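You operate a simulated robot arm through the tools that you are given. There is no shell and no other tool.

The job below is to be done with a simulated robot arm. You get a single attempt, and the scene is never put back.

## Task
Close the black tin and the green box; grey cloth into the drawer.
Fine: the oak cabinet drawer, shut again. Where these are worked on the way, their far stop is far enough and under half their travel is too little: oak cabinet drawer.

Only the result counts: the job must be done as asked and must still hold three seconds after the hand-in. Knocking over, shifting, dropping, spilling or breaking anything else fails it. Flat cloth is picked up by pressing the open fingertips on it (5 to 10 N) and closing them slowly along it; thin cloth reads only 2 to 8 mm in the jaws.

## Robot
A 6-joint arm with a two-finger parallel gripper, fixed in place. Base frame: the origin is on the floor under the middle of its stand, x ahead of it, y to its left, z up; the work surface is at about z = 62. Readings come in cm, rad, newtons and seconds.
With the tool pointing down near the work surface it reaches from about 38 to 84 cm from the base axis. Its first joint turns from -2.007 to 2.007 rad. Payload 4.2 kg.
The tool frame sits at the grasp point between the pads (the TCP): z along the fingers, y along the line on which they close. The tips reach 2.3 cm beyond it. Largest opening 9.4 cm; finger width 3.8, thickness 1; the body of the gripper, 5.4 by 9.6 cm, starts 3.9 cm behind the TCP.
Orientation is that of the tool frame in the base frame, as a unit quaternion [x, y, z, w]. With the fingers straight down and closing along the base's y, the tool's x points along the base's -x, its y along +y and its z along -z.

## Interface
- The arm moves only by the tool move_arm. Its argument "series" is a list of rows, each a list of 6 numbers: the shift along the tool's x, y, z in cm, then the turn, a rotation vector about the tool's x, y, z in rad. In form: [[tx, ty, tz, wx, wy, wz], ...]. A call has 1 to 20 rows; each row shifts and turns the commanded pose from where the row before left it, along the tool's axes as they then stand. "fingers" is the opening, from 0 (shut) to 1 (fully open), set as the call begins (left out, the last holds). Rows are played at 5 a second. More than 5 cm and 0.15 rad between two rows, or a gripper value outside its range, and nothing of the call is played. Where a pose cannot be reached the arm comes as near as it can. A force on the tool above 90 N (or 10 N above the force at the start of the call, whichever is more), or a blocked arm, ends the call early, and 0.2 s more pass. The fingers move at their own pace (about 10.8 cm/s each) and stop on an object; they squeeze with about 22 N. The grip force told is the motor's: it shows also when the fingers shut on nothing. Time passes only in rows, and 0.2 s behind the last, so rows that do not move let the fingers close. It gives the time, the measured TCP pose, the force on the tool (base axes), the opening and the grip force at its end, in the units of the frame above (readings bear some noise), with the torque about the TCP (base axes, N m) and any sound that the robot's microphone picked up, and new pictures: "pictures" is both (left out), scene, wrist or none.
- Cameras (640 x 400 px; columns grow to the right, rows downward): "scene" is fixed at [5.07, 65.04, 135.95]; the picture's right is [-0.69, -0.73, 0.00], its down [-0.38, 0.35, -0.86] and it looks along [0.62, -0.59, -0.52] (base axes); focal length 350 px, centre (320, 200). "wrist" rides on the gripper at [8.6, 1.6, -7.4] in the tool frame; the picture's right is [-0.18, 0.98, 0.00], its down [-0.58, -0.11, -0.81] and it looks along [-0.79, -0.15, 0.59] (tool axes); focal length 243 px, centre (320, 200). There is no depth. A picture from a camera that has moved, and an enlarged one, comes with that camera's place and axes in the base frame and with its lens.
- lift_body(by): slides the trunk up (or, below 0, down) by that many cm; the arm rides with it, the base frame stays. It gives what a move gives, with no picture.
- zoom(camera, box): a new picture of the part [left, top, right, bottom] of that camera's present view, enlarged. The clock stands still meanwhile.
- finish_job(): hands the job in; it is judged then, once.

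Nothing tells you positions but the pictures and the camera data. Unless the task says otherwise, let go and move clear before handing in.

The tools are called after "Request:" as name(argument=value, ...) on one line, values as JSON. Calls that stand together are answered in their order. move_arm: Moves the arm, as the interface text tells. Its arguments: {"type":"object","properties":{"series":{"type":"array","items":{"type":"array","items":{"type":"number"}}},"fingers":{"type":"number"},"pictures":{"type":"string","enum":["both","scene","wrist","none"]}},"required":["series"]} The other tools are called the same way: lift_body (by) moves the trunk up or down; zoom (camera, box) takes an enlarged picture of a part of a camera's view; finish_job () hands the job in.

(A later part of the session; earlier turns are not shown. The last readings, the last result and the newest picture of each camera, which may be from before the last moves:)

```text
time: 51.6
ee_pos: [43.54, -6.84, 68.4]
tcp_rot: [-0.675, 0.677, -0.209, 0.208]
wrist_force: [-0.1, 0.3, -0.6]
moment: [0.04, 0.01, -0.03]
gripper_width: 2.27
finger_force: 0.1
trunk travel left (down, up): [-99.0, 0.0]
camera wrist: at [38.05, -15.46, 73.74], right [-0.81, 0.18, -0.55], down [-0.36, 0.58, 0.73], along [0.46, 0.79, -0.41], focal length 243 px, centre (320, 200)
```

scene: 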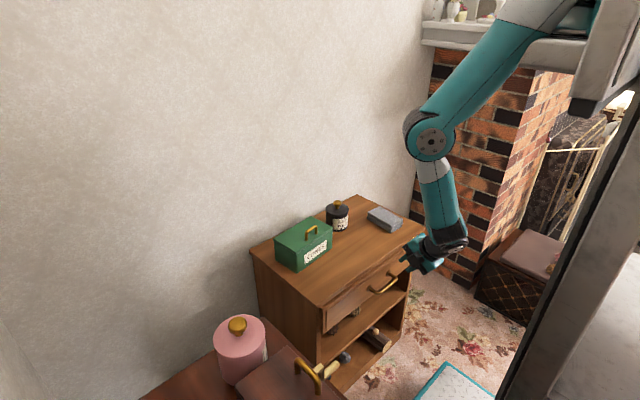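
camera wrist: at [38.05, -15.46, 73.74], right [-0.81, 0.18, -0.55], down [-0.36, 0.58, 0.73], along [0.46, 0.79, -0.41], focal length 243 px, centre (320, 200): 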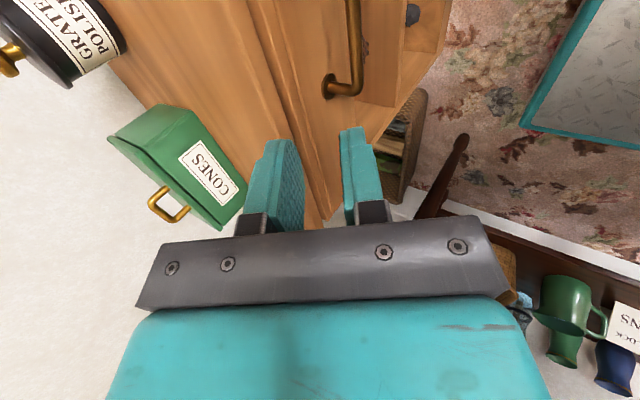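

The elbow is well clear now. I'll move to just behind the handle bar along the approach line.

Request:
move_arm(series=[[0, 0.92, 2.68, 0, 0, 0], [0, 0.92, 2.68, 0, 0, 0], [0, 0.92, 2.68, 0, 0, 0], [0, 0, 0, 0, 0, 0]])

Request:
zoom(camera="wrist", box=[220, 0, 440, 200])

Request:
zoom(camera="scene", box=[350, 220, 450, 310])

```text
time: 52.6
ee_pos: [45.75, -6.87, 60.63]
tcp_rot: [0.676, -0.676, 0.208, -0.208]
wrist_force: [0.2, -1.1, 0.7]
moment: [0.0, 0.0, 0.04]
gripper_width: 2.28
finger_force: 0.1
out of reach, approached as far as the arm can: row 3
trunk travel left (down, up): [-99.0, 0.0]
camera wrist: at [40.29, -15.54, 65.9], right [-0.81, 0.18, -0.55], down [-0.36, 0.58, 0.73], along [0.46, 0.79, -0.41], focal length 243 px, centre (320, 200)
```

scene: 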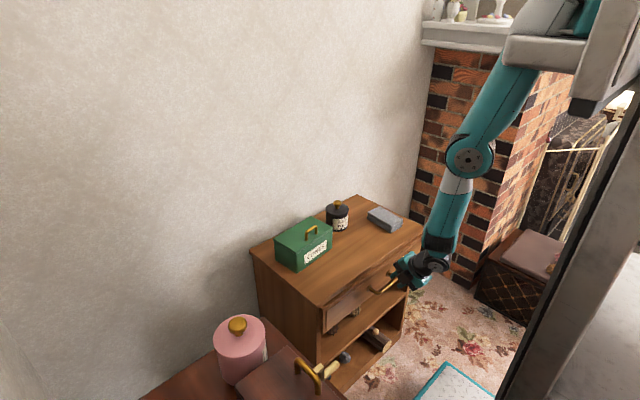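
wrist: 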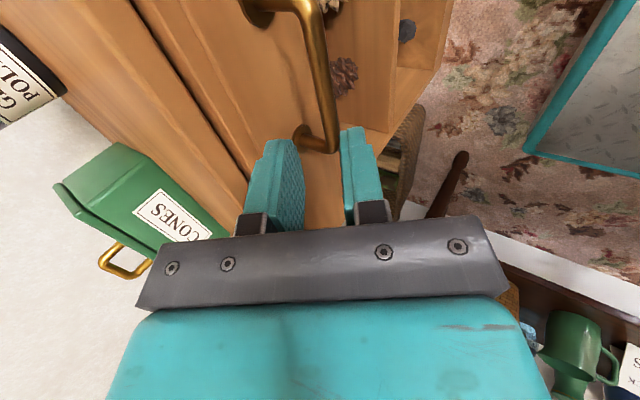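

```text
2.00 times, centred on (330, 100) of wrist
camera zoom: at [40.29, -15.54, 65.9], right [-0.81, 0.18, -0.55], down [-0.36, 0.58, 0.73], along [0.46, 0.79, -0.41], focal length 485 px, centre (300, 400)
```

zoom: 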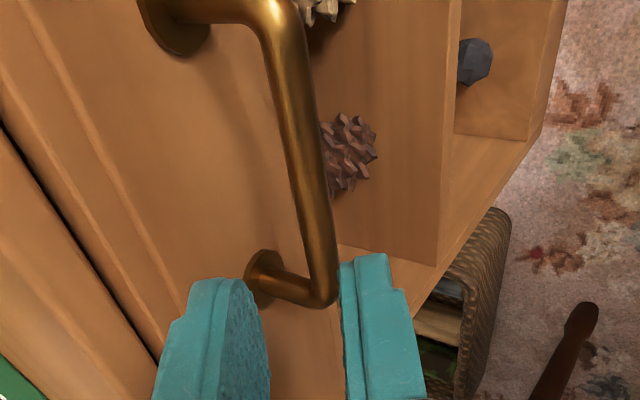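

```text
4.44 times, centred on (400, 265) of scene
camera zoom: at [5.07, 65.04, 135.95], right [-0.69, -0.73, 0.0], down [-0.38, 0.35, -0.86], along [0.62, -0.59, -0.52], focal length 1557 px, centre (-36, -89)
```

zoom: 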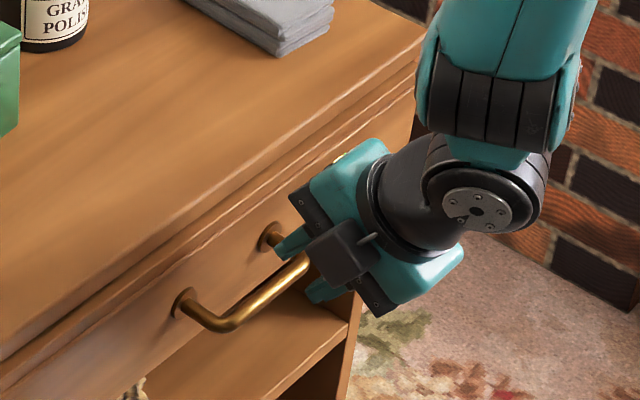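

The arm is fully stretched at this trunk height. I'll back off, lower the trunk a little and re-approach the bar.

Request:
move_arm(series=[[0, 0, -3, 0, 0, 0], [0, 0, -3, 0, 0, 0], [0, 0, 0, 0, 0, 0]], pictures="none")

Request:
lift_body(by=-9)

Request:
move_arm(series=[[0, 0, 0, 0, 0, 0]])

Request:
zoom(camera="wrist", box=[220, 0, 440, 200])

```text
time: 53.4
ee_pos: [42.49, -6.83, 65.7]
tcp_rot: [-0.675, 0.676, -0.209, 0.208]
wrist_force: [0.2, -0.2, -0.3]
moment: [-0.03, 0.0, -0.02]
gripper_width: 2.26
finger_force: 0.0
trunk travel left (down, up): [-99.0, 0.0]
```

```text
time: 54.7
ee_pos: [42.41, -6.93, 56.68]
tcp_rot: [-0.674, 0.677, -0.208, 0.209]
wrist_force: [0.5, -0.9, 0.8]
moment: [0.02, 0.06, -0.01]
gripper_width: 2.25
finger_force: 0.0
trunk travel left (down, up): [-90.0, 9.0]
```

```text
time: 55.1
ee_pos: [42.39, -6.87, 56.65]
tcp_rot: [-0.675, 0.677, -0.209, 0.208]
wrist_force: [-0.1, 0.1, -0.4]
moment: [0.01, -0.01, -0.02]
gripper_width: 2.27
finger_force: 0.1
trunk travel left (down, up): [-90.0, 9.0]
camera wrist: at [36.89, -15.55, 61.9], right [-0.81, 0.18, -0.55], down [-0.36, 0.58, 0.73], along [0.46, 0.79, -0.4], focal length 243 px, centre (320, 200)
```

scene: 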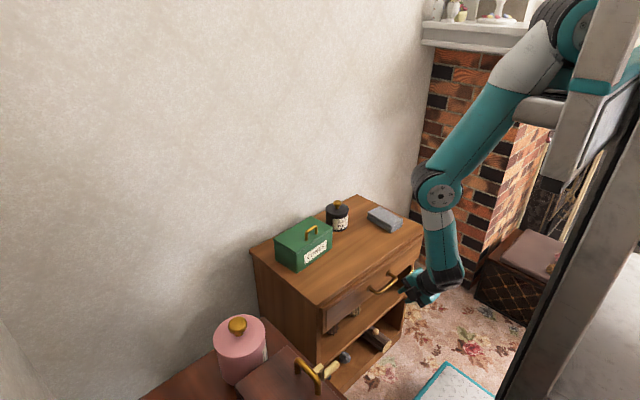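
wrist: 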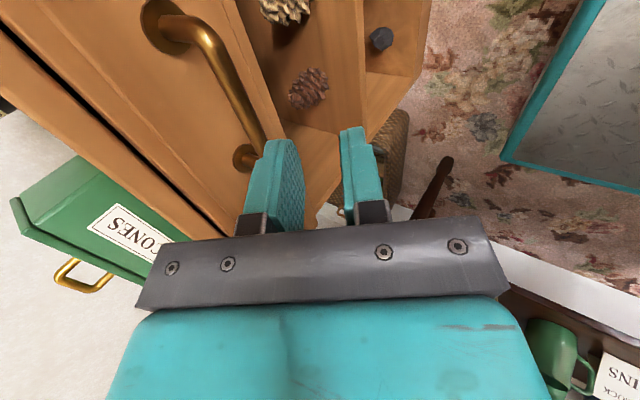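

```text
2.00 times, centred on (330, 100) of wrist
camera zoom: at [36.89, -15.55, 61.9], right [-0.81, 0.18, -0.55], down [-0.36, 0.58, 0.73], along [0.46, 0.79, -0.4], focal length 485 px, centre (300, 400)
```

zoom: 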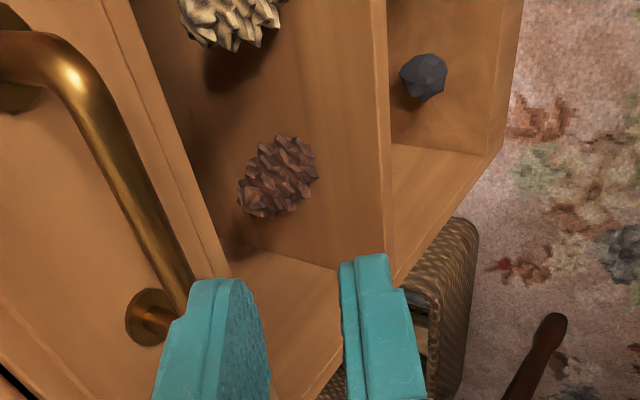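

Request:
move_arm(series=[[0, -2.4, -1.0, 0, 0, 0], [0, -2.44, 0, 0, 0, 0], [0, 0, 0, 0, 0, 0]])

Request:
zoom(camera="wrist", box=[220, 0, 440, 200])

Request:
zoom(camera="scene", box=[350, 220, 450, 310])

```text
time: 55.9
ee_pos: [45.81, -6.74, 60.15]
tcp_rot: [0.676, -0.675, 0.208, -0.209]
wrist_force: [0.8, -0.1, 0.7]
moment: [0.0, -0.03, -0.03]
gripper_width: 2.26
finger_force: 0.1
trunk travel left (down, up): [-90.0, 9.0]
camera wrist: at [40.3, -15.48, 65.47], right [-0.81, 0.18, -0.55], down [-0.36, 0.58, 0.73], along [0.46, 0.79, -0.41], focal length 243 px, centre (320, 200)
```

scene: 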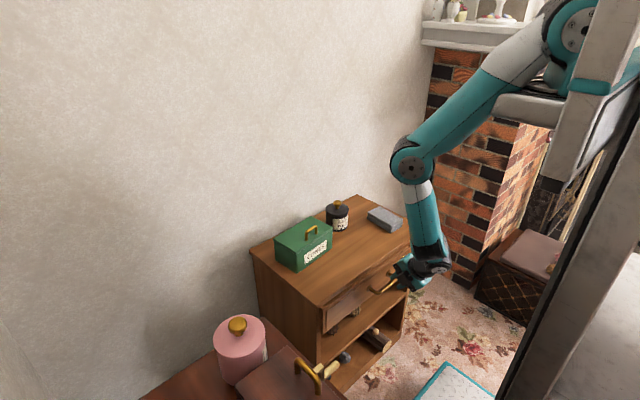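
wrist: 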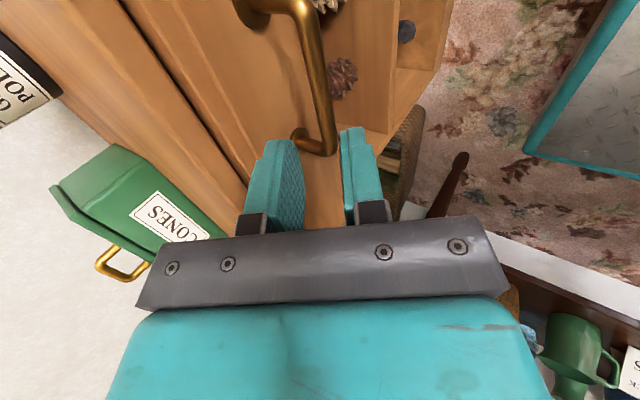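

```text
2.00 times, centred on (330, 100) of wrist
camera zoom: at [40.3, -15.48, 65.47], right [-0.81, 0.18, -0.55], down [-0.36, 0.58, 0.73], along [0.46, 0.79, -0.41], focal length 485 px, centre (300, 400)
```

zoom: 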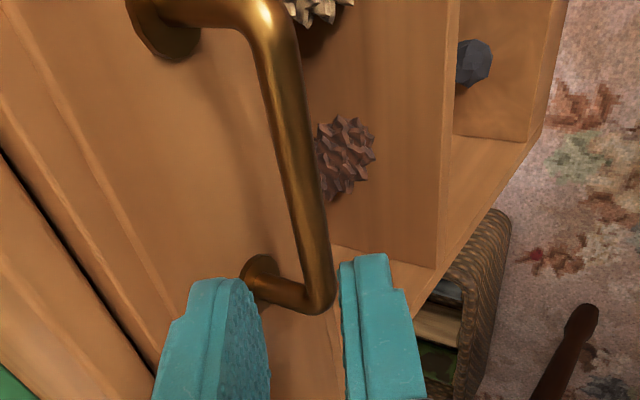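

```text
4.44 times, centred on (400, 265) of scene
camera zoom: at [5.07, 65.04, 135.95], right [-0.69, -0.73, 0.0], down [-0.38, 0.35, -0.86], along [0.62, -0.59, -0.52], focal length 1557 px, centre (-36, -89)
```

zoom: 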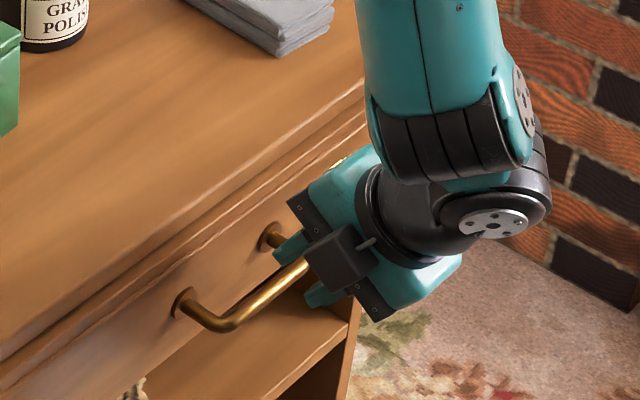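

The bar lies right on the tool axis, about 7.4 cm ahead. I'll advance along the approach line.

Request:
move_arm(series=[[0, 0, 2, 0, 0, 0], [0, 0, 2, 0, 0, 0], [0, 0, 0.8, 0, 0, 0], [0, 0, 0, 0, 0, 0]], pictures="wrist")

Request:
zoom(camera="wrist", box=[220, 40, 440, 240])

Request:
zoom(camera="scene", box=[350, 220, 450, 310])

```text
time: 56.9
ee_pos: [48.49, -6.91, 56.26]
tcp_rot: [0.676, -0.676, 0.208, -0.208]
wrist_force: [-0.8, -0.9, -0.2]
moment: [0.0, -0.01, -0.02]
gripper_width: 2.28
finger_force: 0.1
trunk travel left (down, up): [-90.0, 9.0]
camera wrist: at [43.02, -15.54, 61.49], right [-0.81, 0.18, -0.55], down [-0.36, 0.58, 0.73], along [0.46, 0.79, -0.41], focal length 243 px, centre (320, 200)
```

wrist: 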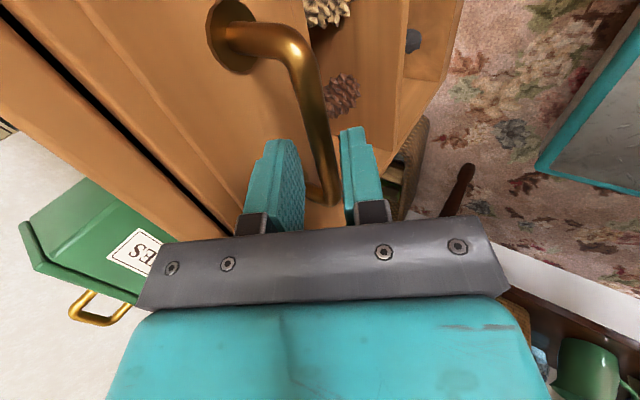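

```text
2.00 times, centred on (330, 140) of wrist
camera zoom: at [43.02, -15.54, 61.49], right [-0.81, 0.18, -0.55], down [-0.36, 0.58, 0.73], along [0.46, 0.79, -0.41], focal length 485 px, centre (300, 320)
```

zoom: 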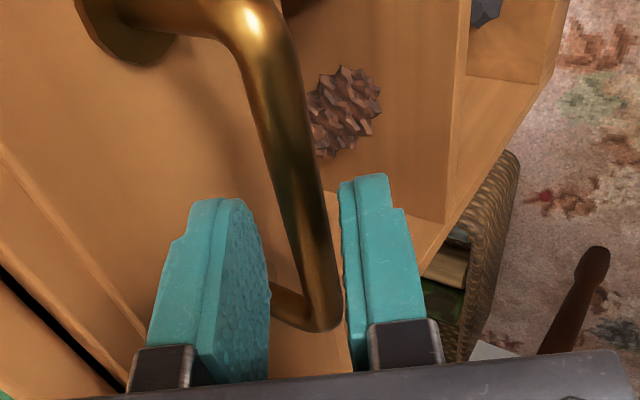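

```text
4.44 times, centred on (400, 265) of scene
camera zoom: at [5.07, 65.04, 135.95], right [-0.69, -0.73, 0.0], down [-0.38, 0.35, -0.86], along [0.62, -0.59, -0.52], focal length 1557 px, centre (-36, -89)
```

zoom: 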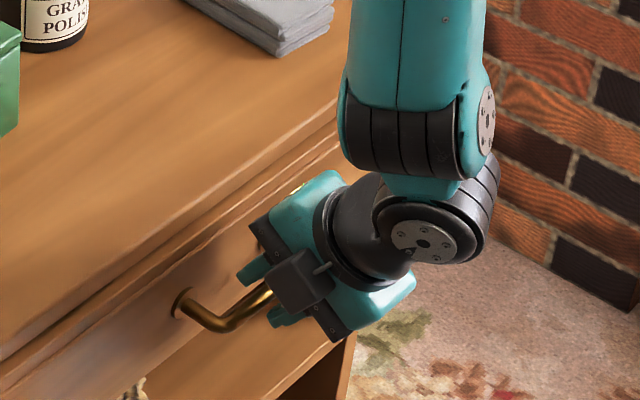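

Request:
move_arm(series=[[0, 0.1, 0.6, 0, 0, 0], [0, 0, 0.6, 0, 0, 0], [0, 0, 0, 0, 0, 0]], pictures="none")

Request:
move_arm(series=[[0, 0, 0, 0, 0, 0], [0, 0, 0, 0, 0, 0], [0, 0, 0, 0, 0, 0], [0, 0, 0, 0, 0, 0]], fingers=0, pictures="wrist")

Request:
zoom(camera="wrist", box=[220, 40, 440, 240])

```text
time: 57.7
ee_pos: [49.14, -6.87, 55.29]
tcp_rot: [-0.675, 0.677, -0.209, 0.208]
wrist_force: [-0.6, 0.0, -0.1]
moment: [0.02, 0.01, 0.0]
gripper_width: 2.25
finger_force: 0.0
trunk travel left (down, up): [-90.0, 9.0]
```

```text
time: 58.7
ee_pos: [49.07, -6.87, 55.03]
tcp_rot: [-0.675, 0.677, -0.208, 0.208]
wrist_force: [-3.6, 2.1, -8.4]
moment: [0.15, 0.05, 0.25]
gripper_width: 1.17
finger_force: 44.9
trunk travel left (down, up): [-90.0, 9.0]
camera wrist: at [43.58, -15.55, 60.43], right [-0.81, 0.18, -0.55], down [-0.36, 0.58, 0.73], along [0.46, 0.79, -0.41], focal length 243 px, centre (320, 200)
```

wrist: 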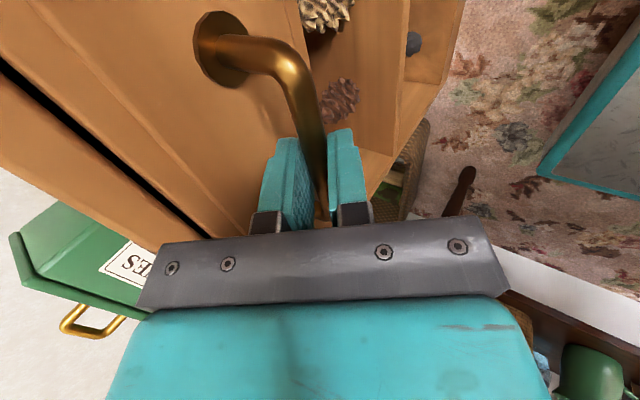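

```text
2.00 times, centred on (330, 140) of wrist
camera zoom: at [43.58, -15.55, 60.43], right [-0.81, 0.18, -0.55], down [-0.36, 0.58, 0.73], along [0.46, 0.79, -0.41], focal length 485 px, centre (300, 320)
```

zoom: 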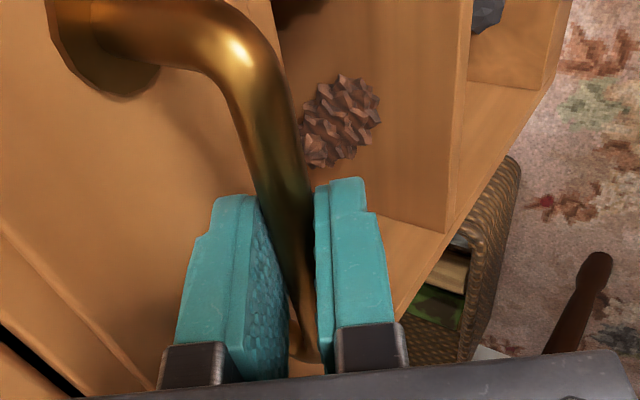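

The handle is gripped at 1.17 cm. I'll pull the drawer straight out along -x, slowly at first.

Request:
move_arm(series=[[0, 0.11, 0.16, 0, 0, 0], [0, 0.41, -0.28, 0, 0, 0], [0, 0.66, -0.45, 0, 0, 0], [0, 0.825, -0.565, 0, 0, 0], [0, 0.825, -0.565, 0, 0, 0], [0, 0, 0, 0, 0, 0]])

Request:
zoom(camera="scene", box=[300, 180, 460, 310])

```text
time: 60.1
ee_pos: [45.9, -6.86, 55.02]
tcp_rot: [0.676, -0.675, 0.21, -0.208]
wrist_force: [-0.3, -1.0, 40.7]
moment: [0.03, -0.24, 0.07]
gripper_width: 1.19
finger_force: 44.8
trunk travel left (down, up): [-90.0, 9.0]
camera wrist: at [40.31, -15.54, 60.3], right [-0.81, 0.18, -0.56], down [-0.37, 0.58, 0.73], along [0.46, 0.79, -0.4], focal length 243 px, centre (320, 200)
```

scene: 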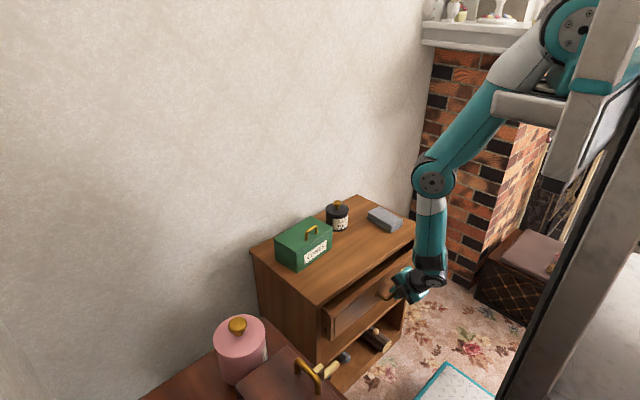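
wrist: 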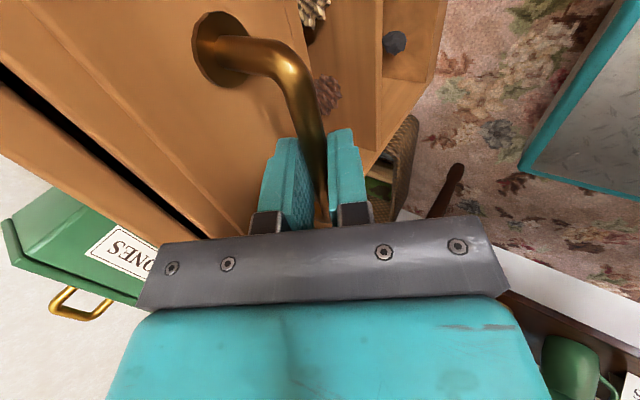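

```text
3.08 times, centred on (380, 245) of scene
camera zoom: at [5.07, 65.04, 135.95], right [-0.69, -0.73, 0.0], down [-0.38, 0.35, -0.86], along [0.62, -0.59, -0.52], focal length 1078 px, centre (135, 62)
```

zoom: 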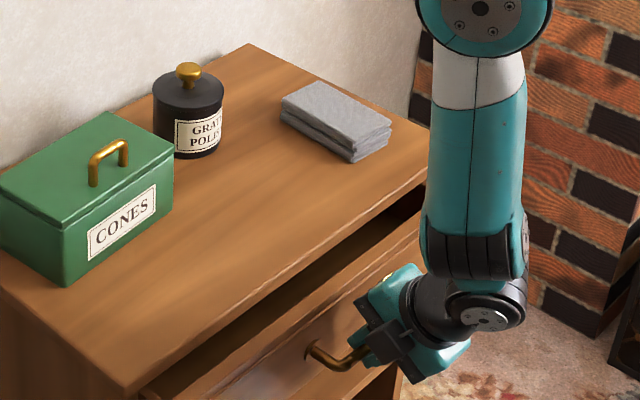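

The drawer opens, but my command sits a little low (40 N upward). I'll correct the height and keep pulling.

Request:
move_arm(series=[[0, -0.12, -0.18, 0, 0, 0], [0, 0.66, -0.45, 0, 0, 0], [0, 0.825, -0.565, 0, 0, 0], [0, 0.825, -0.565, 0, 0, 0], [0, 0.825, -0.565, 0, 0, 0], [0, 0, 0, 0, 0, 0]])

```text
time: 61.5
ee_pos: [41.97, -6.96, 55.07]
tcp_rot: [-0.675, 0.677, -0.207, 0.208]
wrist_force: [-2.1, 11.3, -39.1]
moment: [-0.05, 0.22, 0.36]
gripper_width: 1.19
finger_force: 45.2
trunk travel left (down, up): [-90.0, 9.0]
camera wrist: at [36.47, -15.56, 60.38], right [-0.81, 0.19, -0.55], down [-0.36, 0.58, 0.73], along [0.46, 0.79, -0.41], focal length 243 px, centre (320, 200)
```

scene: 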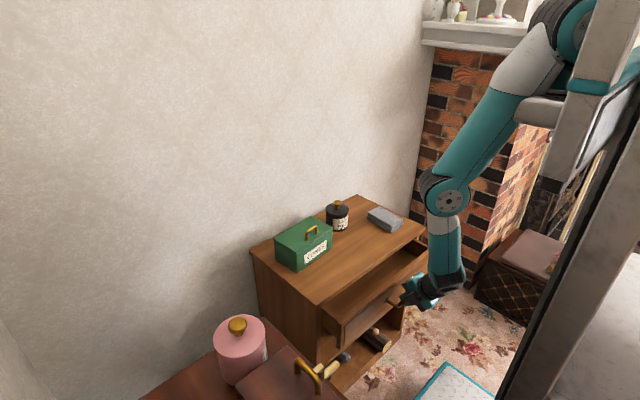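
wrist: 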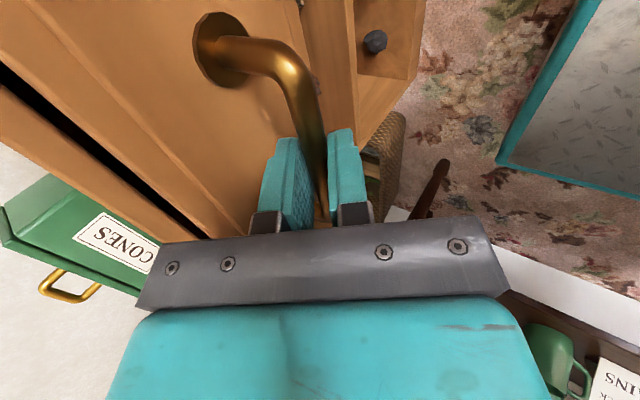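

Request:
move_arm(series=[[-0.05, 0.085, 0.124, 0, 0, 0], [0, 0.66, -0.44, 0, 0, 0], [0, 0.835, -0.548, 0, 0, 0], [0, 0.835, -0.548, 0, 0, 0], [0, 0.835, -0.548, 0, 0, 0], [0, 0, 0, 0, 0, 0]])

```text
time: 62.9
ee_pos: [38.26, -6.88, 55.07]
tcp_rot: [-0.675, 0.676, -0.21, 0.209]
wrist_force: [0.3, -5.4, 27.9]
moment: [-0.5, -0.15, -0.44]
gripper_width: 1.15
finger_force: 45.1
trunk travel left (down, up): [-90.0, 9.0]
camera wrist: at [32.76, -15.55, 60.37], right [-0.81, 0.18, -0.56], down [-0.37, 0.58, 0.73], along [0.46, 0.79, -0.41], focal length 243 px, centre (320, 200)
```

scene: 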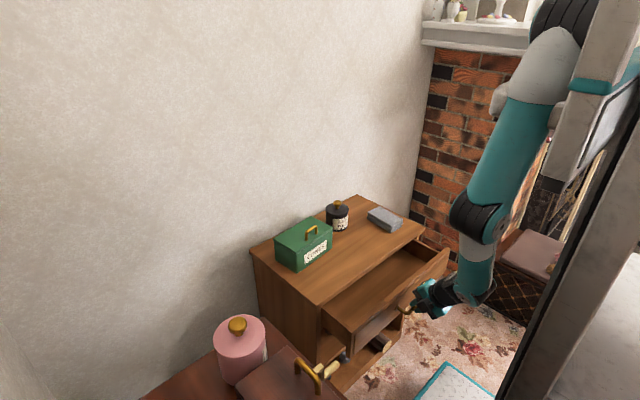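
wrist: 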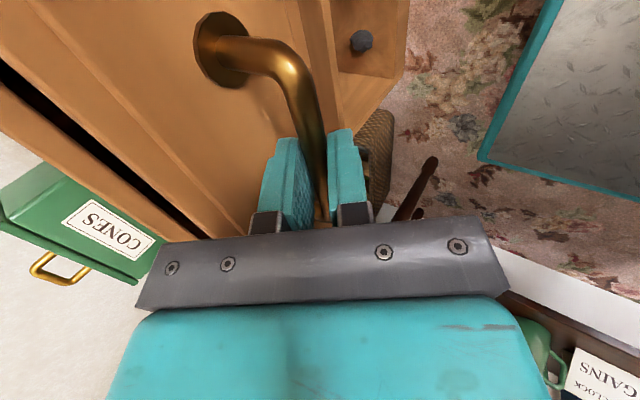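

About 11 cm open so far. I'll continue pulling toward its stop, with a small height correction.

Request:
move_arm(series=[[0.02, -0.055, -0.08, 0, 0, 0], [0, 0.6, -0.4, 0, 0, 0], [0, 0.6, -0.4, 0, 0, 0], [0, 0.6, -0.4, 0, 0, 0], [0, 0, 0, 0, 0, 0]])

Request:
zoom(camera="scene", box=[300, 180, 500, 330])

```text
time: 64.1
ee_pos: [36.13, -6.88, 55.11]
tcp_rot: [-0.675, 0.676, -0.209, 0.209]
wrist_force: [-0.3, -6.5, 18.4]
moment: [0.56, -0.08, 0.62]
gripper_width: 1.17
finger_force: 44.8
trunk travel left (down, up): [-90.0, 9.0]
camera wrist: at [30.61, -15.56, 60.37], right [-0.81, 0.19, -0.55], down [-0.36, 0.58, 0.73], along [0.46, 0.79, -0.41], focal length 243 px, centre (320, 200)
```

scene: 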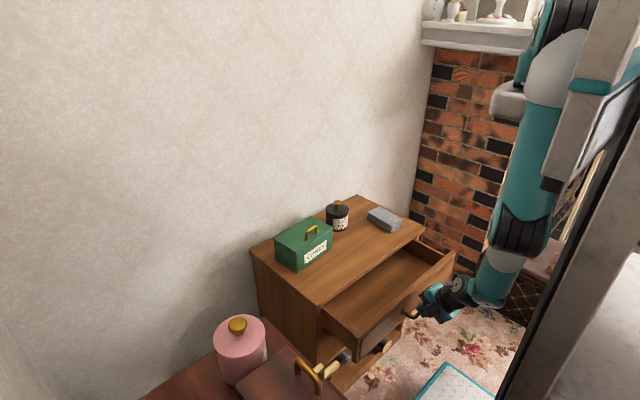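
wrist: 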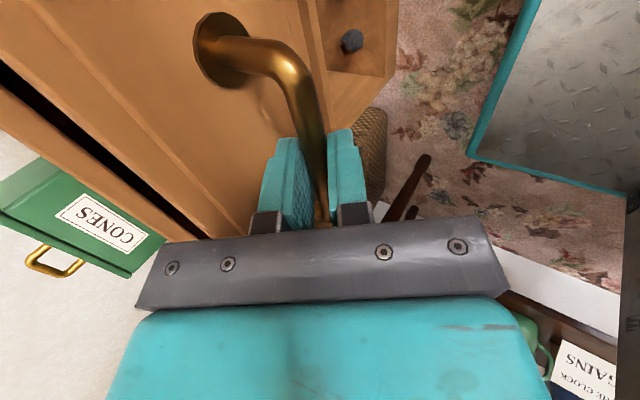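

```text
2.67 times, centred on (400, 255) of scene
camera zoom: at [5.07, 65.04, 135.95], right [-0.69, -0.73, 0.0], down [-0.38, 0.35, -0.86], along [0.62, -0.59, -0.52], focal length 934 px, centre (107, 53)
```

zoom: 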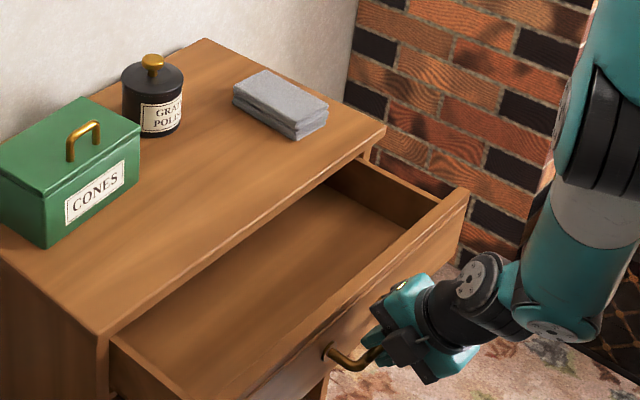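

Request:
move_arm(series=[[0.02, -0.03, -0.04, 0, 0, 0], [0, 0.5, -0.34, 0, 0, 0], [0, 0.5, -0.34, 0, 0, 0], [0, 0.5, -0.34, 0, 0, 0], [0, 0.5, -0.34, 0, 0, 0], [0, 0, 0, 0, 0, 0]], pictures="scene")

```text
time: 65.5
ee_pos: [35.81, -6.52, 54.98]
tcp_rot: [-0.675, 0.676, -0.213, 0.205]
wrist_force: [0.9, -32.8, 0.8]
moment: [-0.11, -0.03, -0.67]
gripper_width: 1.2
finger_force: 45.1
out of reach, approached as far as the arm can: row 2, 3, 4, 5
trunk travel left (down, up): [-90.0, 9.0]
```

scene: 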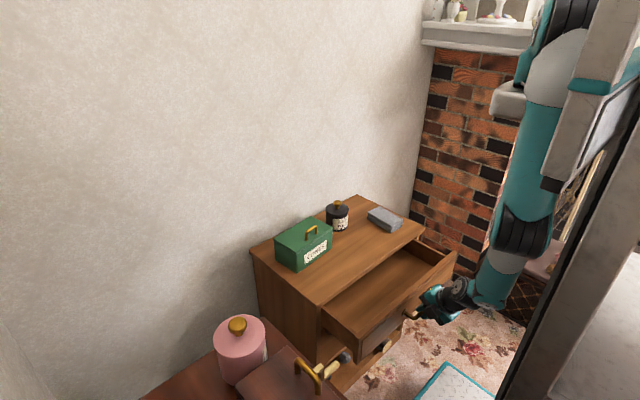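

That's the arm's limit in this grip, with the drawer about 13 cm out. I'll push it back in slightly so I have room to release the handle and back the fingers off, then hook it from inside to pull it further.

Request:
move_arm(series=[[0, -0.4, 0.27, 0, 0, 0], [0, -0.6, 0.4, 0, 0, 0], [0, -0.6, 0.4, 0, 0, 0], [0, -0.6, 0.4, 0, 0, 0], [0, 0, 0, 0, 0, 0]], pictures="none")

```text
time: 66.7
ee_pos: [38.25, -6.44, 55.16]
tcp_rot: [-0.675, 0.676, -0.211, 0.205]
wrist_force: [0.0, -24.9, -18.6]
moment: [-0.64, 0.06, -0.66]
gripper_width: 1.17
finger_force: 44.4
trunk travel left (down, up): [-90.0, 9.0]
```

Request:
move_arm(series=[[0.2, 0.03, 0.05, 0, 0, 0], [0.2, 0, 0, 0, 0, 0], [0, 0, 0, 0, 0, 0]], pictures="none")

Request:
move_arm(series=[[0, 0, 0, 0, 0, 0], [0, 0, 0, 0, 0, 0], [0, 0, 0, 0, 0, 0]], fingers=0.26)

Request:
zoom(camera="wrist", box=[220, 40, 440, 240])

```text
time: 67.5
ee_pos: [38.33, -6.52, 55.08]
tcp_rot: [-0.675, 0.676, -0.208, 0.21]
wrist_force: [0.0, -12.8, -1.4]
moment: [-1.25, 0.02, -0.77]
gripper_width: 1.15
finger_force: 45.2
trunk travel left (down, up): [-90.0, 9.0]
```

```text
time: 68.3
ee_pos: [38.28, -6.39, 55.0]
tcp_rot: [-0.676, 0.676, -0.208, 0.209]
wrist_force: [-0.1, -0.5, -0.7]
moment: [0.01, 0.01, -0.02]
gripper_width: 2.43
finger_force: 0.2
trunk travel left (down, up): [-90.0, 9.0]
camera wrist: at [32.8, -15.14, 60.3], right [-0.81, 0.19, -0.55], down [-0.36, 0.58, 0.73], along [0.46, 0.79, -0.4], focal length 243 px, centre (320, 200)
```

scene: 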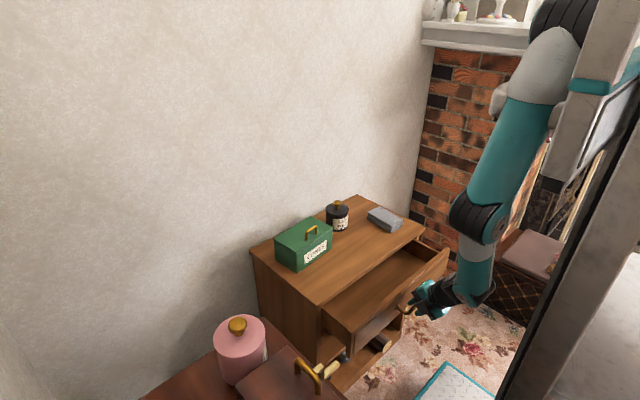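
wrist: 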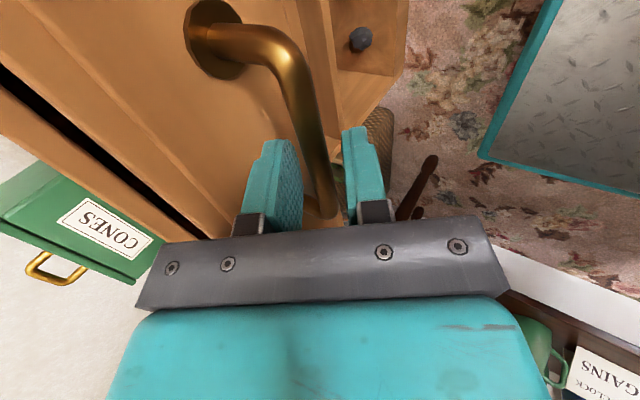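

```text
2.00 times, centred on (330, 140) of wrist
camera zoom: at [32.8, -15.14, 60.3], right [-0.81, 0.19, -0.55], down [-0.36, 0.58, 0.73], along [0.46, 0.79, -0.4], focal length 485 px, centre (300, 320)
```

zoom: 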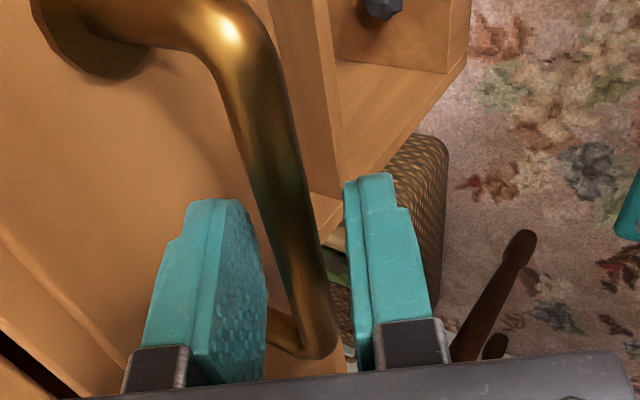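

The fingers are free of the bar. I'll back straight out along the tool axis.

Request:
move_arm(series=[[0, 0, -0.7, 0, 0, 0], [0, 0, -0.8, 0, 0, 0], [0, 0, -1, 0, 0, 0], [0, 0, -1, 0, 0, 0], [0, 0, 0, 0, 0, 0]])

Request:
zoom(camera="wrist", box=[220, 40, 440, 240])

```text
time: 69.5
ee_pos: [36.3, -6.44, 57.89]
tcp_rot: [-0.675, 0.676, -0.209, 0.208]
wrist_force: [0.2, 0.4, -0.1]
moment: [0.0, 0.03, -0.05]
gripper_width: 2.43
finger_force: 0.1
trunk travel left (down, up): [-90.0, 9.0]
camera wrist: at [30.82, -15.13, 63.19], right [-0.81, 0.19, -0.55], down [-0.36, 0.58, 0.73], along [0.46, 0.79, -0.41], focal length 243 px, centre (320, 200)
```

scene: 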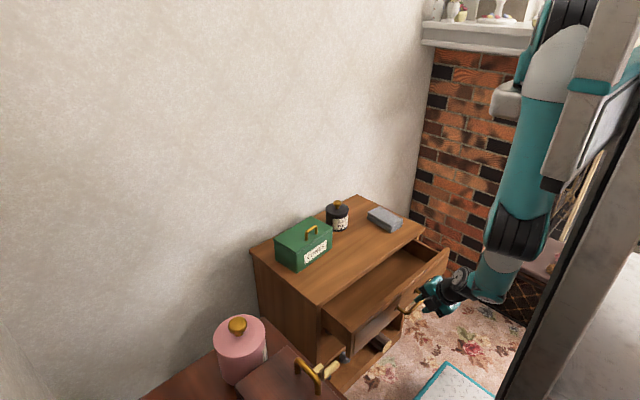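
wrist: 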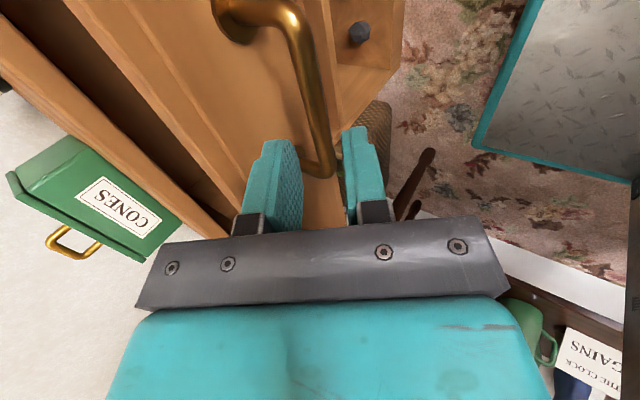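

```text
2.00 times, centred on (330, 140) of wrist
camera zoom: at [30.82, -15.13, 63.19], right [-0.81, 0.19, -0.55], down [-0.36, 0.58, 0.73], along [0.46, 0.79, -0.41], focal length 485 px, centre (300, 320)
```

zoom: 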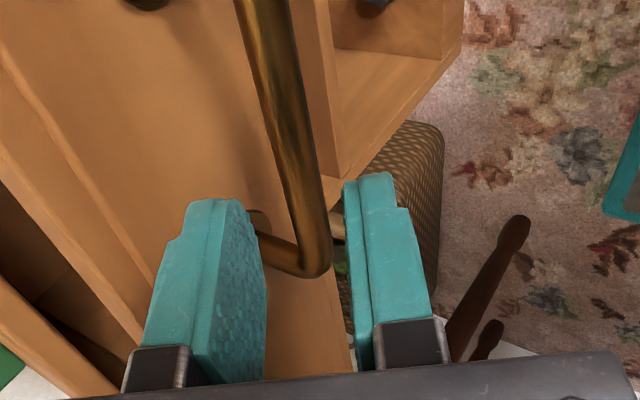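

The fingers are past the bar. I'll raise the trunk to clear the drawer front, then bring the hand upright over the drawer.

Request:
lift_body(by=9)

Request:
move_arm(series=[[0, -1.5, -1.5, -0.15, 0, 0], [0, -1.5, -1.5, -0.15, 0, 0], [0, -2, -1, -0.15, 0, 0], [0, -2, 0, -0.15, 0, 0], [0, 0, 0, 0, 0, 0]], fingers=0)

Request:
zoom(camera="scene", box=[300, 180, 500, 330])

```text
time: 70.7
ee_pos: [36.35, -6.6, 66.89]
tcp_rot: [-0.675, 0.677, -0.208, 0.208]
wrist_force: [0.9, -0.5, 0.6]
moment: [-0.01, 0.0, 0.0]
gripper_width: 2.43
finger_force: 0.1
trunk travel left (down, up): [-99.0, 0.0]
```

```text
time: 71.9
ee_pos: [41.04, -6.4, 72.81]
tcp_rot: [-0.707, 0.707, 0.001, 0.0]
wrist_force: [-0.2, -0.1, -0.4]
moment: [-0.01, -0.03, 0.01]
gripper_width: 0.0
finger_force: 22.2
trunk travel left (down, up): [-99.0, 0.0]
camera wrist: at [39.44, -15.11, 80.3], right [-0.98, 0.19, 0.0], down [0.11, 0.58, 0.81], along [0.15, 0.79, -0.59], focal length 243 px, centre (320, 200)
```

scene: 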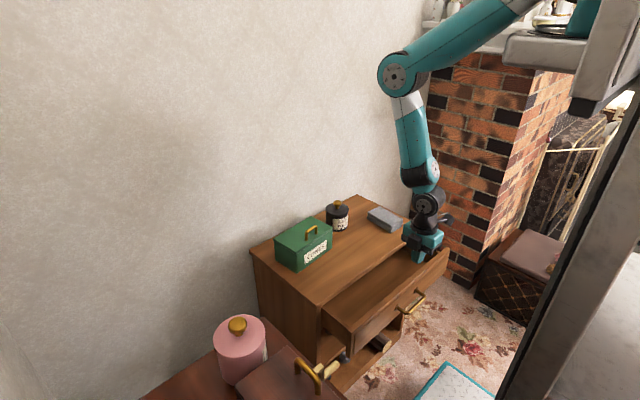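
wrist: 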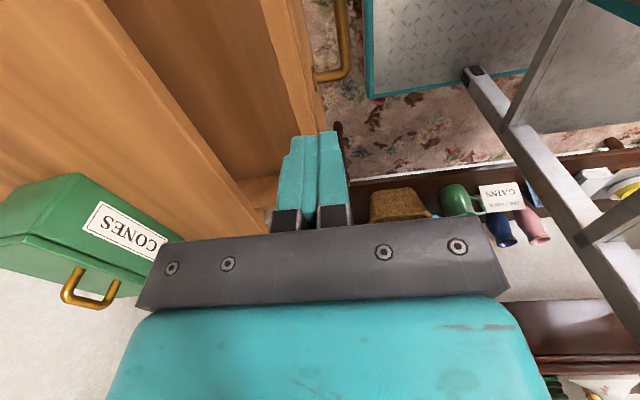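

```text
2.67 times, centred on (400, 255) of scene
camera zoom: at [5.07, 65.04, 135.95], right [-0.69, -0.73, 0.0], down [-0.38, 0.35, -0.86], along [0.62, -0.59, -0.52], focal length 934 px, centre (107, 53)
```

zoom: 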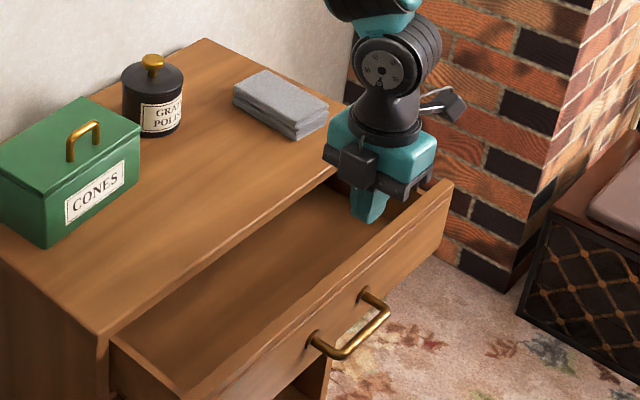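

The drawer is open about 11 cm and the hand is upright above it. I'll shift inside the drawer, behind its front panel.

Request:
move_arm(series=[[0, -2.6, 0, 0, 0, 0], [0, -2.8, 0, 0, 0, 0], [0, 0, 0, 0, 0, 0]], pictures="none")

Request:
lift_body(by=-9)

Request:
move_arm(series=[[0, 0, 0, 0, 0, 0]])

Request:
zoom(camera="wrist", box=[180, 0, 440, 200])

Request:
zoom(camera="scene", box=[340, 200, 470, 310])

```text
time: 72.7
ee_pos: [46.51, -6.49, 72.87]
tcp_rot: [-0.706, 0.708, 0.001, -0.001]
wrist_force: [0.3, 0.1, 0.8]
moment: [0.0, 0.04, 0.0]
gripper_width: 0.03
finger_force: 22.5
trunk travel left (down, up): [-99.0, 0.0]
```

```text
time: 74.0
ee_pos: [46.37, -6.47, 63.93]
tcp_rot: [-0.707, 0.707, 0.0, -0.001]
wrist_force: [-0.3, 0.5, 0.1]
moment: [0.0, 0.0, -0.03]
gripper_width: 0.0
finger_force: 22.4
trunk travel left (down, up): [-90.0, 9.0]
```

```text
time: 74.4
ee_pos: [46.42, -6.6, 63.86]
tcp_rot: [-0.706, 0.708, 0.0, 0.0]
wrist_force: [-0.2, 0.3, 0.4]
moment: [0.04, -0.01, -0.02]
gripper_width: 0.0
finger_force: 22.0
trunk travel left (down, up): [-90.0, 9.0]
camera wrist: at [44.82, -15.15, 71.3], right [-0.98, 0.19, 0.0], down [0.11, 0.58, 0.81], along [0.15, 0.79, -0.59], focal length 243 px, centre (320, 200)
```

scene: 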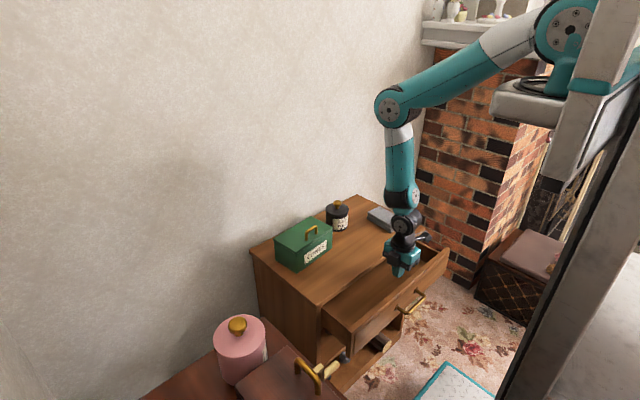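
wrist: 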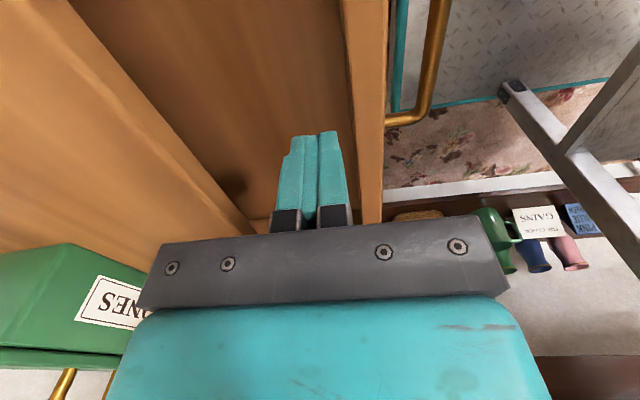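

```text
2.00 times, centred on (310, 100) of wrist
camera zoom: at [44.82, -15.15, 71.3], right [-0.98, 0.19, 0.0], down [0.11, 0.58, 0.81], along [0.15, 0.79, -0.59], focal length 485 px, centre (340, 400)
```

zoom: 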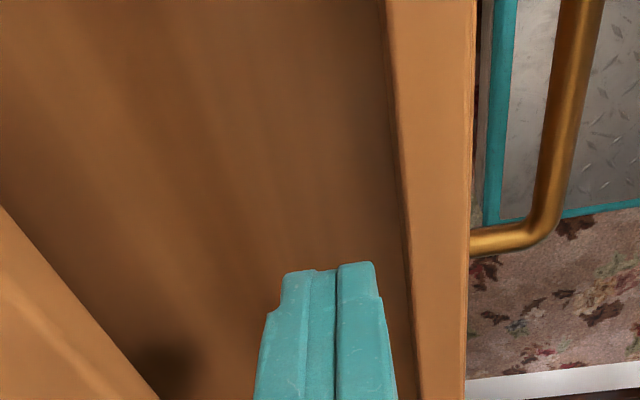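

```text
3.64 times, centred on (405, 255) of scene
camera zoom: at [5.07, 65.04, 135.95], right [-0.69, -0.73, 0.0], down [-0.38, 0.35, -0.86], along [0.62, -0.59, -0.52], focal length 1274 px, centre (11, 0)
```

zoom: 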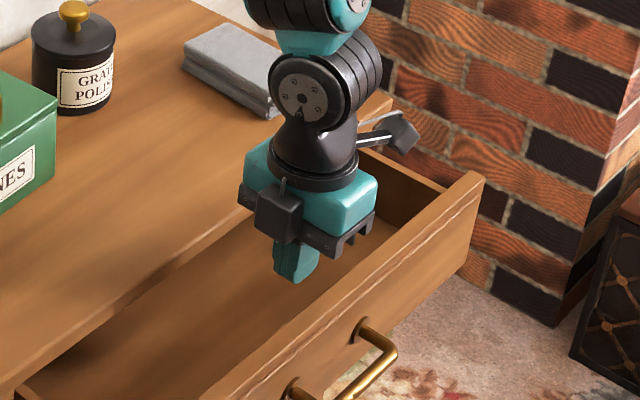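

The fingers are 0.7 cm behind the drawer's front panel. I'll lower them inside and pull the panel toward the robot.

Request:
move_arm(series=[[0, 0, 2, 0, 0, 0], [0, 0, 2, 0, 0, 0], [0, 0, 1.5, 0, 0, 0], [0, 0, 0, 0, 0, 0]], pictures="none")

Request:
move_arm(series=[[0, 0.6, 0, 0, 0, 0], [0, 0.8, 0, 0, 0, 0], [0, 0.8, 0, 0, 0, 0], [0, 0.8, 0, 0, 0, 0], [0, 0.8, 0, 0, 0, 0], [0, 0, 0, 0, 0, 0]])

Request:
zoom(camera="scene", box=[300, 180, 500, 330])

```text
time: 75.4
ee_pos: [46.37, -6.47, 58.28]
tcp_rot: [-0.707, 0.708, 0.001, -0.001]
wrist_force: [-0.8, -0.5, 0.5]
moment: [0.01, 0.0, -0.03]
gripper_width: 0.0
finger_force: 21.9
trunk travel left (down, up): [-90.0, 9.0]
```

```text
time: 76.8
ee_pos: [42.72, -6.53, 58.44]
tcp_rot: [-0.706, 0.708, 0.001, 0.0]
wrist_force: [0.1, 0.9, -0.4]
moment: [-0.03, 0.0, 0.03]
gripper_width: 0.0
finger_force: 22.4
trunk travel left (down, up): [-90.0, 9.0]
camera wrist: at [41.0, -15.15, 65.83], right [-0.98, 0.19, 0.0], down [0.11, 0.58, 0.81], along [0.15, 0.79, -0.59], focal length 243 px, centre (320, 200)
```

scene: 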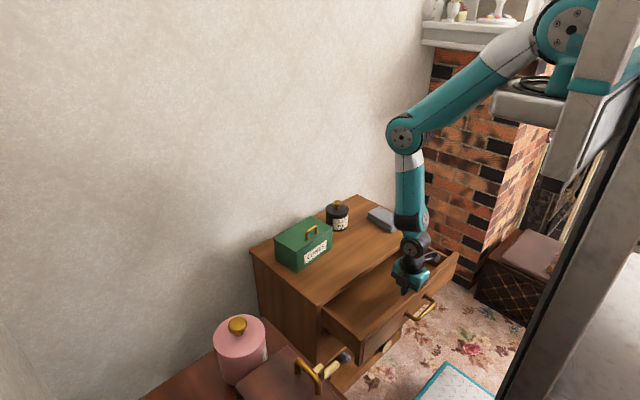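
wrist: 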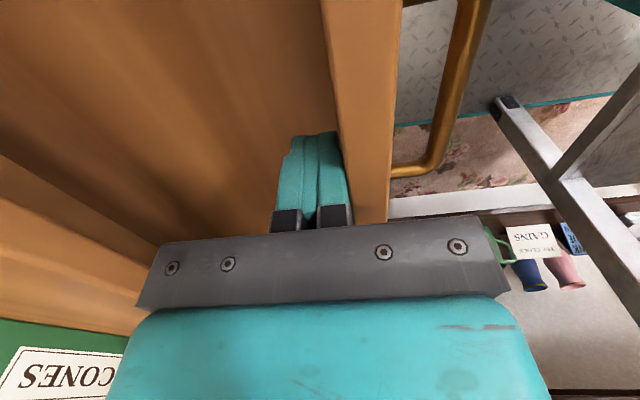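

```text
2.67 times, centred on (400, 255) of scene
camera zoom: at [5.07, 65.04, 135.95], right [-0.69, -0.73, 0.0], down [-0.38, 0.35, -0.86], along [0.62, -0.59, -0.52], focal length 934 px, centre (107, 53)
```

zoom: 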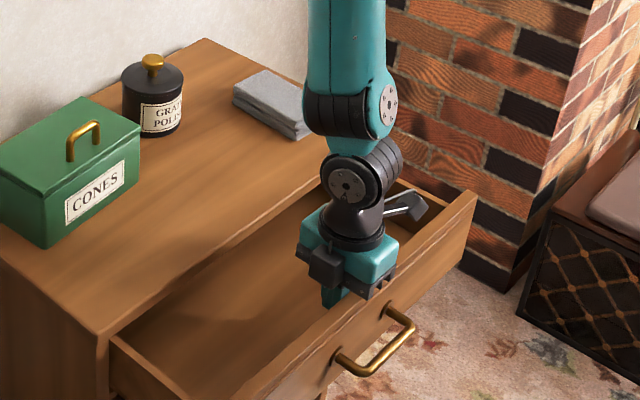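

It follows easily. I'll keep pulling toward the far stop.

Request:
move_arm(series=[[0, 0.8, 0, 0, 0, 0], [0, 0.8, 0, 0, 0, 0], [0, 0.8, 0, 0, 0, 0], [0, 0.8, 0, 0, 0, 0], [0, 0.8, 0, 0, 0, 0], [0, 0, 0, 0, 0, 0]])

Request:
zoom(camera="scene", box=[300, 180, 500, 330])

```text
time: 78.2
ee_pos: [38.58, -6.52, 58.37]
tcp_rot: [-0.706, 0.708, 0.002, 0.0]
wrist_force: [0.5, -0.3, -0.5]
moment: [0.02, 0.03, 0.0]
gripper_width: 0.0
finger_force: 21.9
trunk travel left (down, up): [-90.0, 9.0]
camera wrist: at [36.98, -15.14, 65.83], right [-0.98, 0.19, 0.0], down [0.11, 0.58, 0.81], along [0.15, 0.79, -0.59], focal length 243 px, centre (320, 200)
```

scene: 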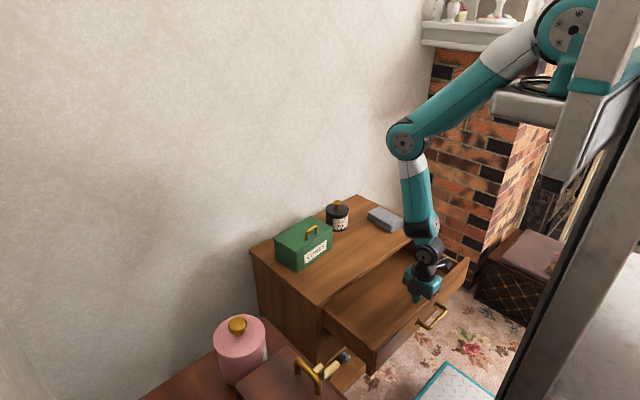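
wrist: 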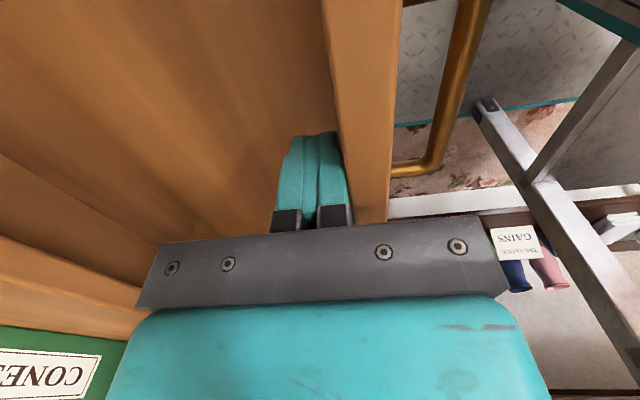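

```text
2.67 times, centred on (400, 255) of scene
camera zoom: at [5.07, 65.04, 135.95], right [-0.69, -0.73, 0.0], down [-0.38, 0.35, -0.86], along [0.62, -0.59, -0.52], focal length 934 px, centre (107, 53)
```

zoom: 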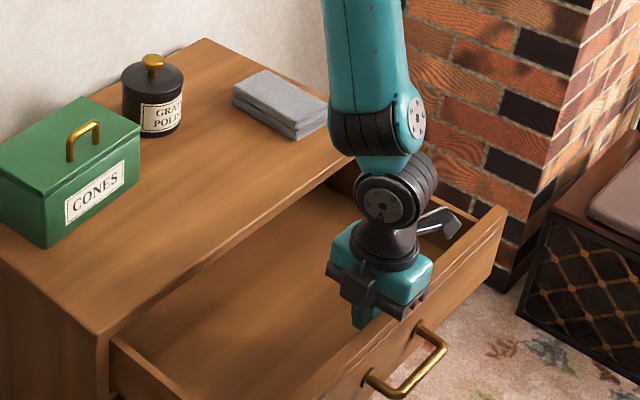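

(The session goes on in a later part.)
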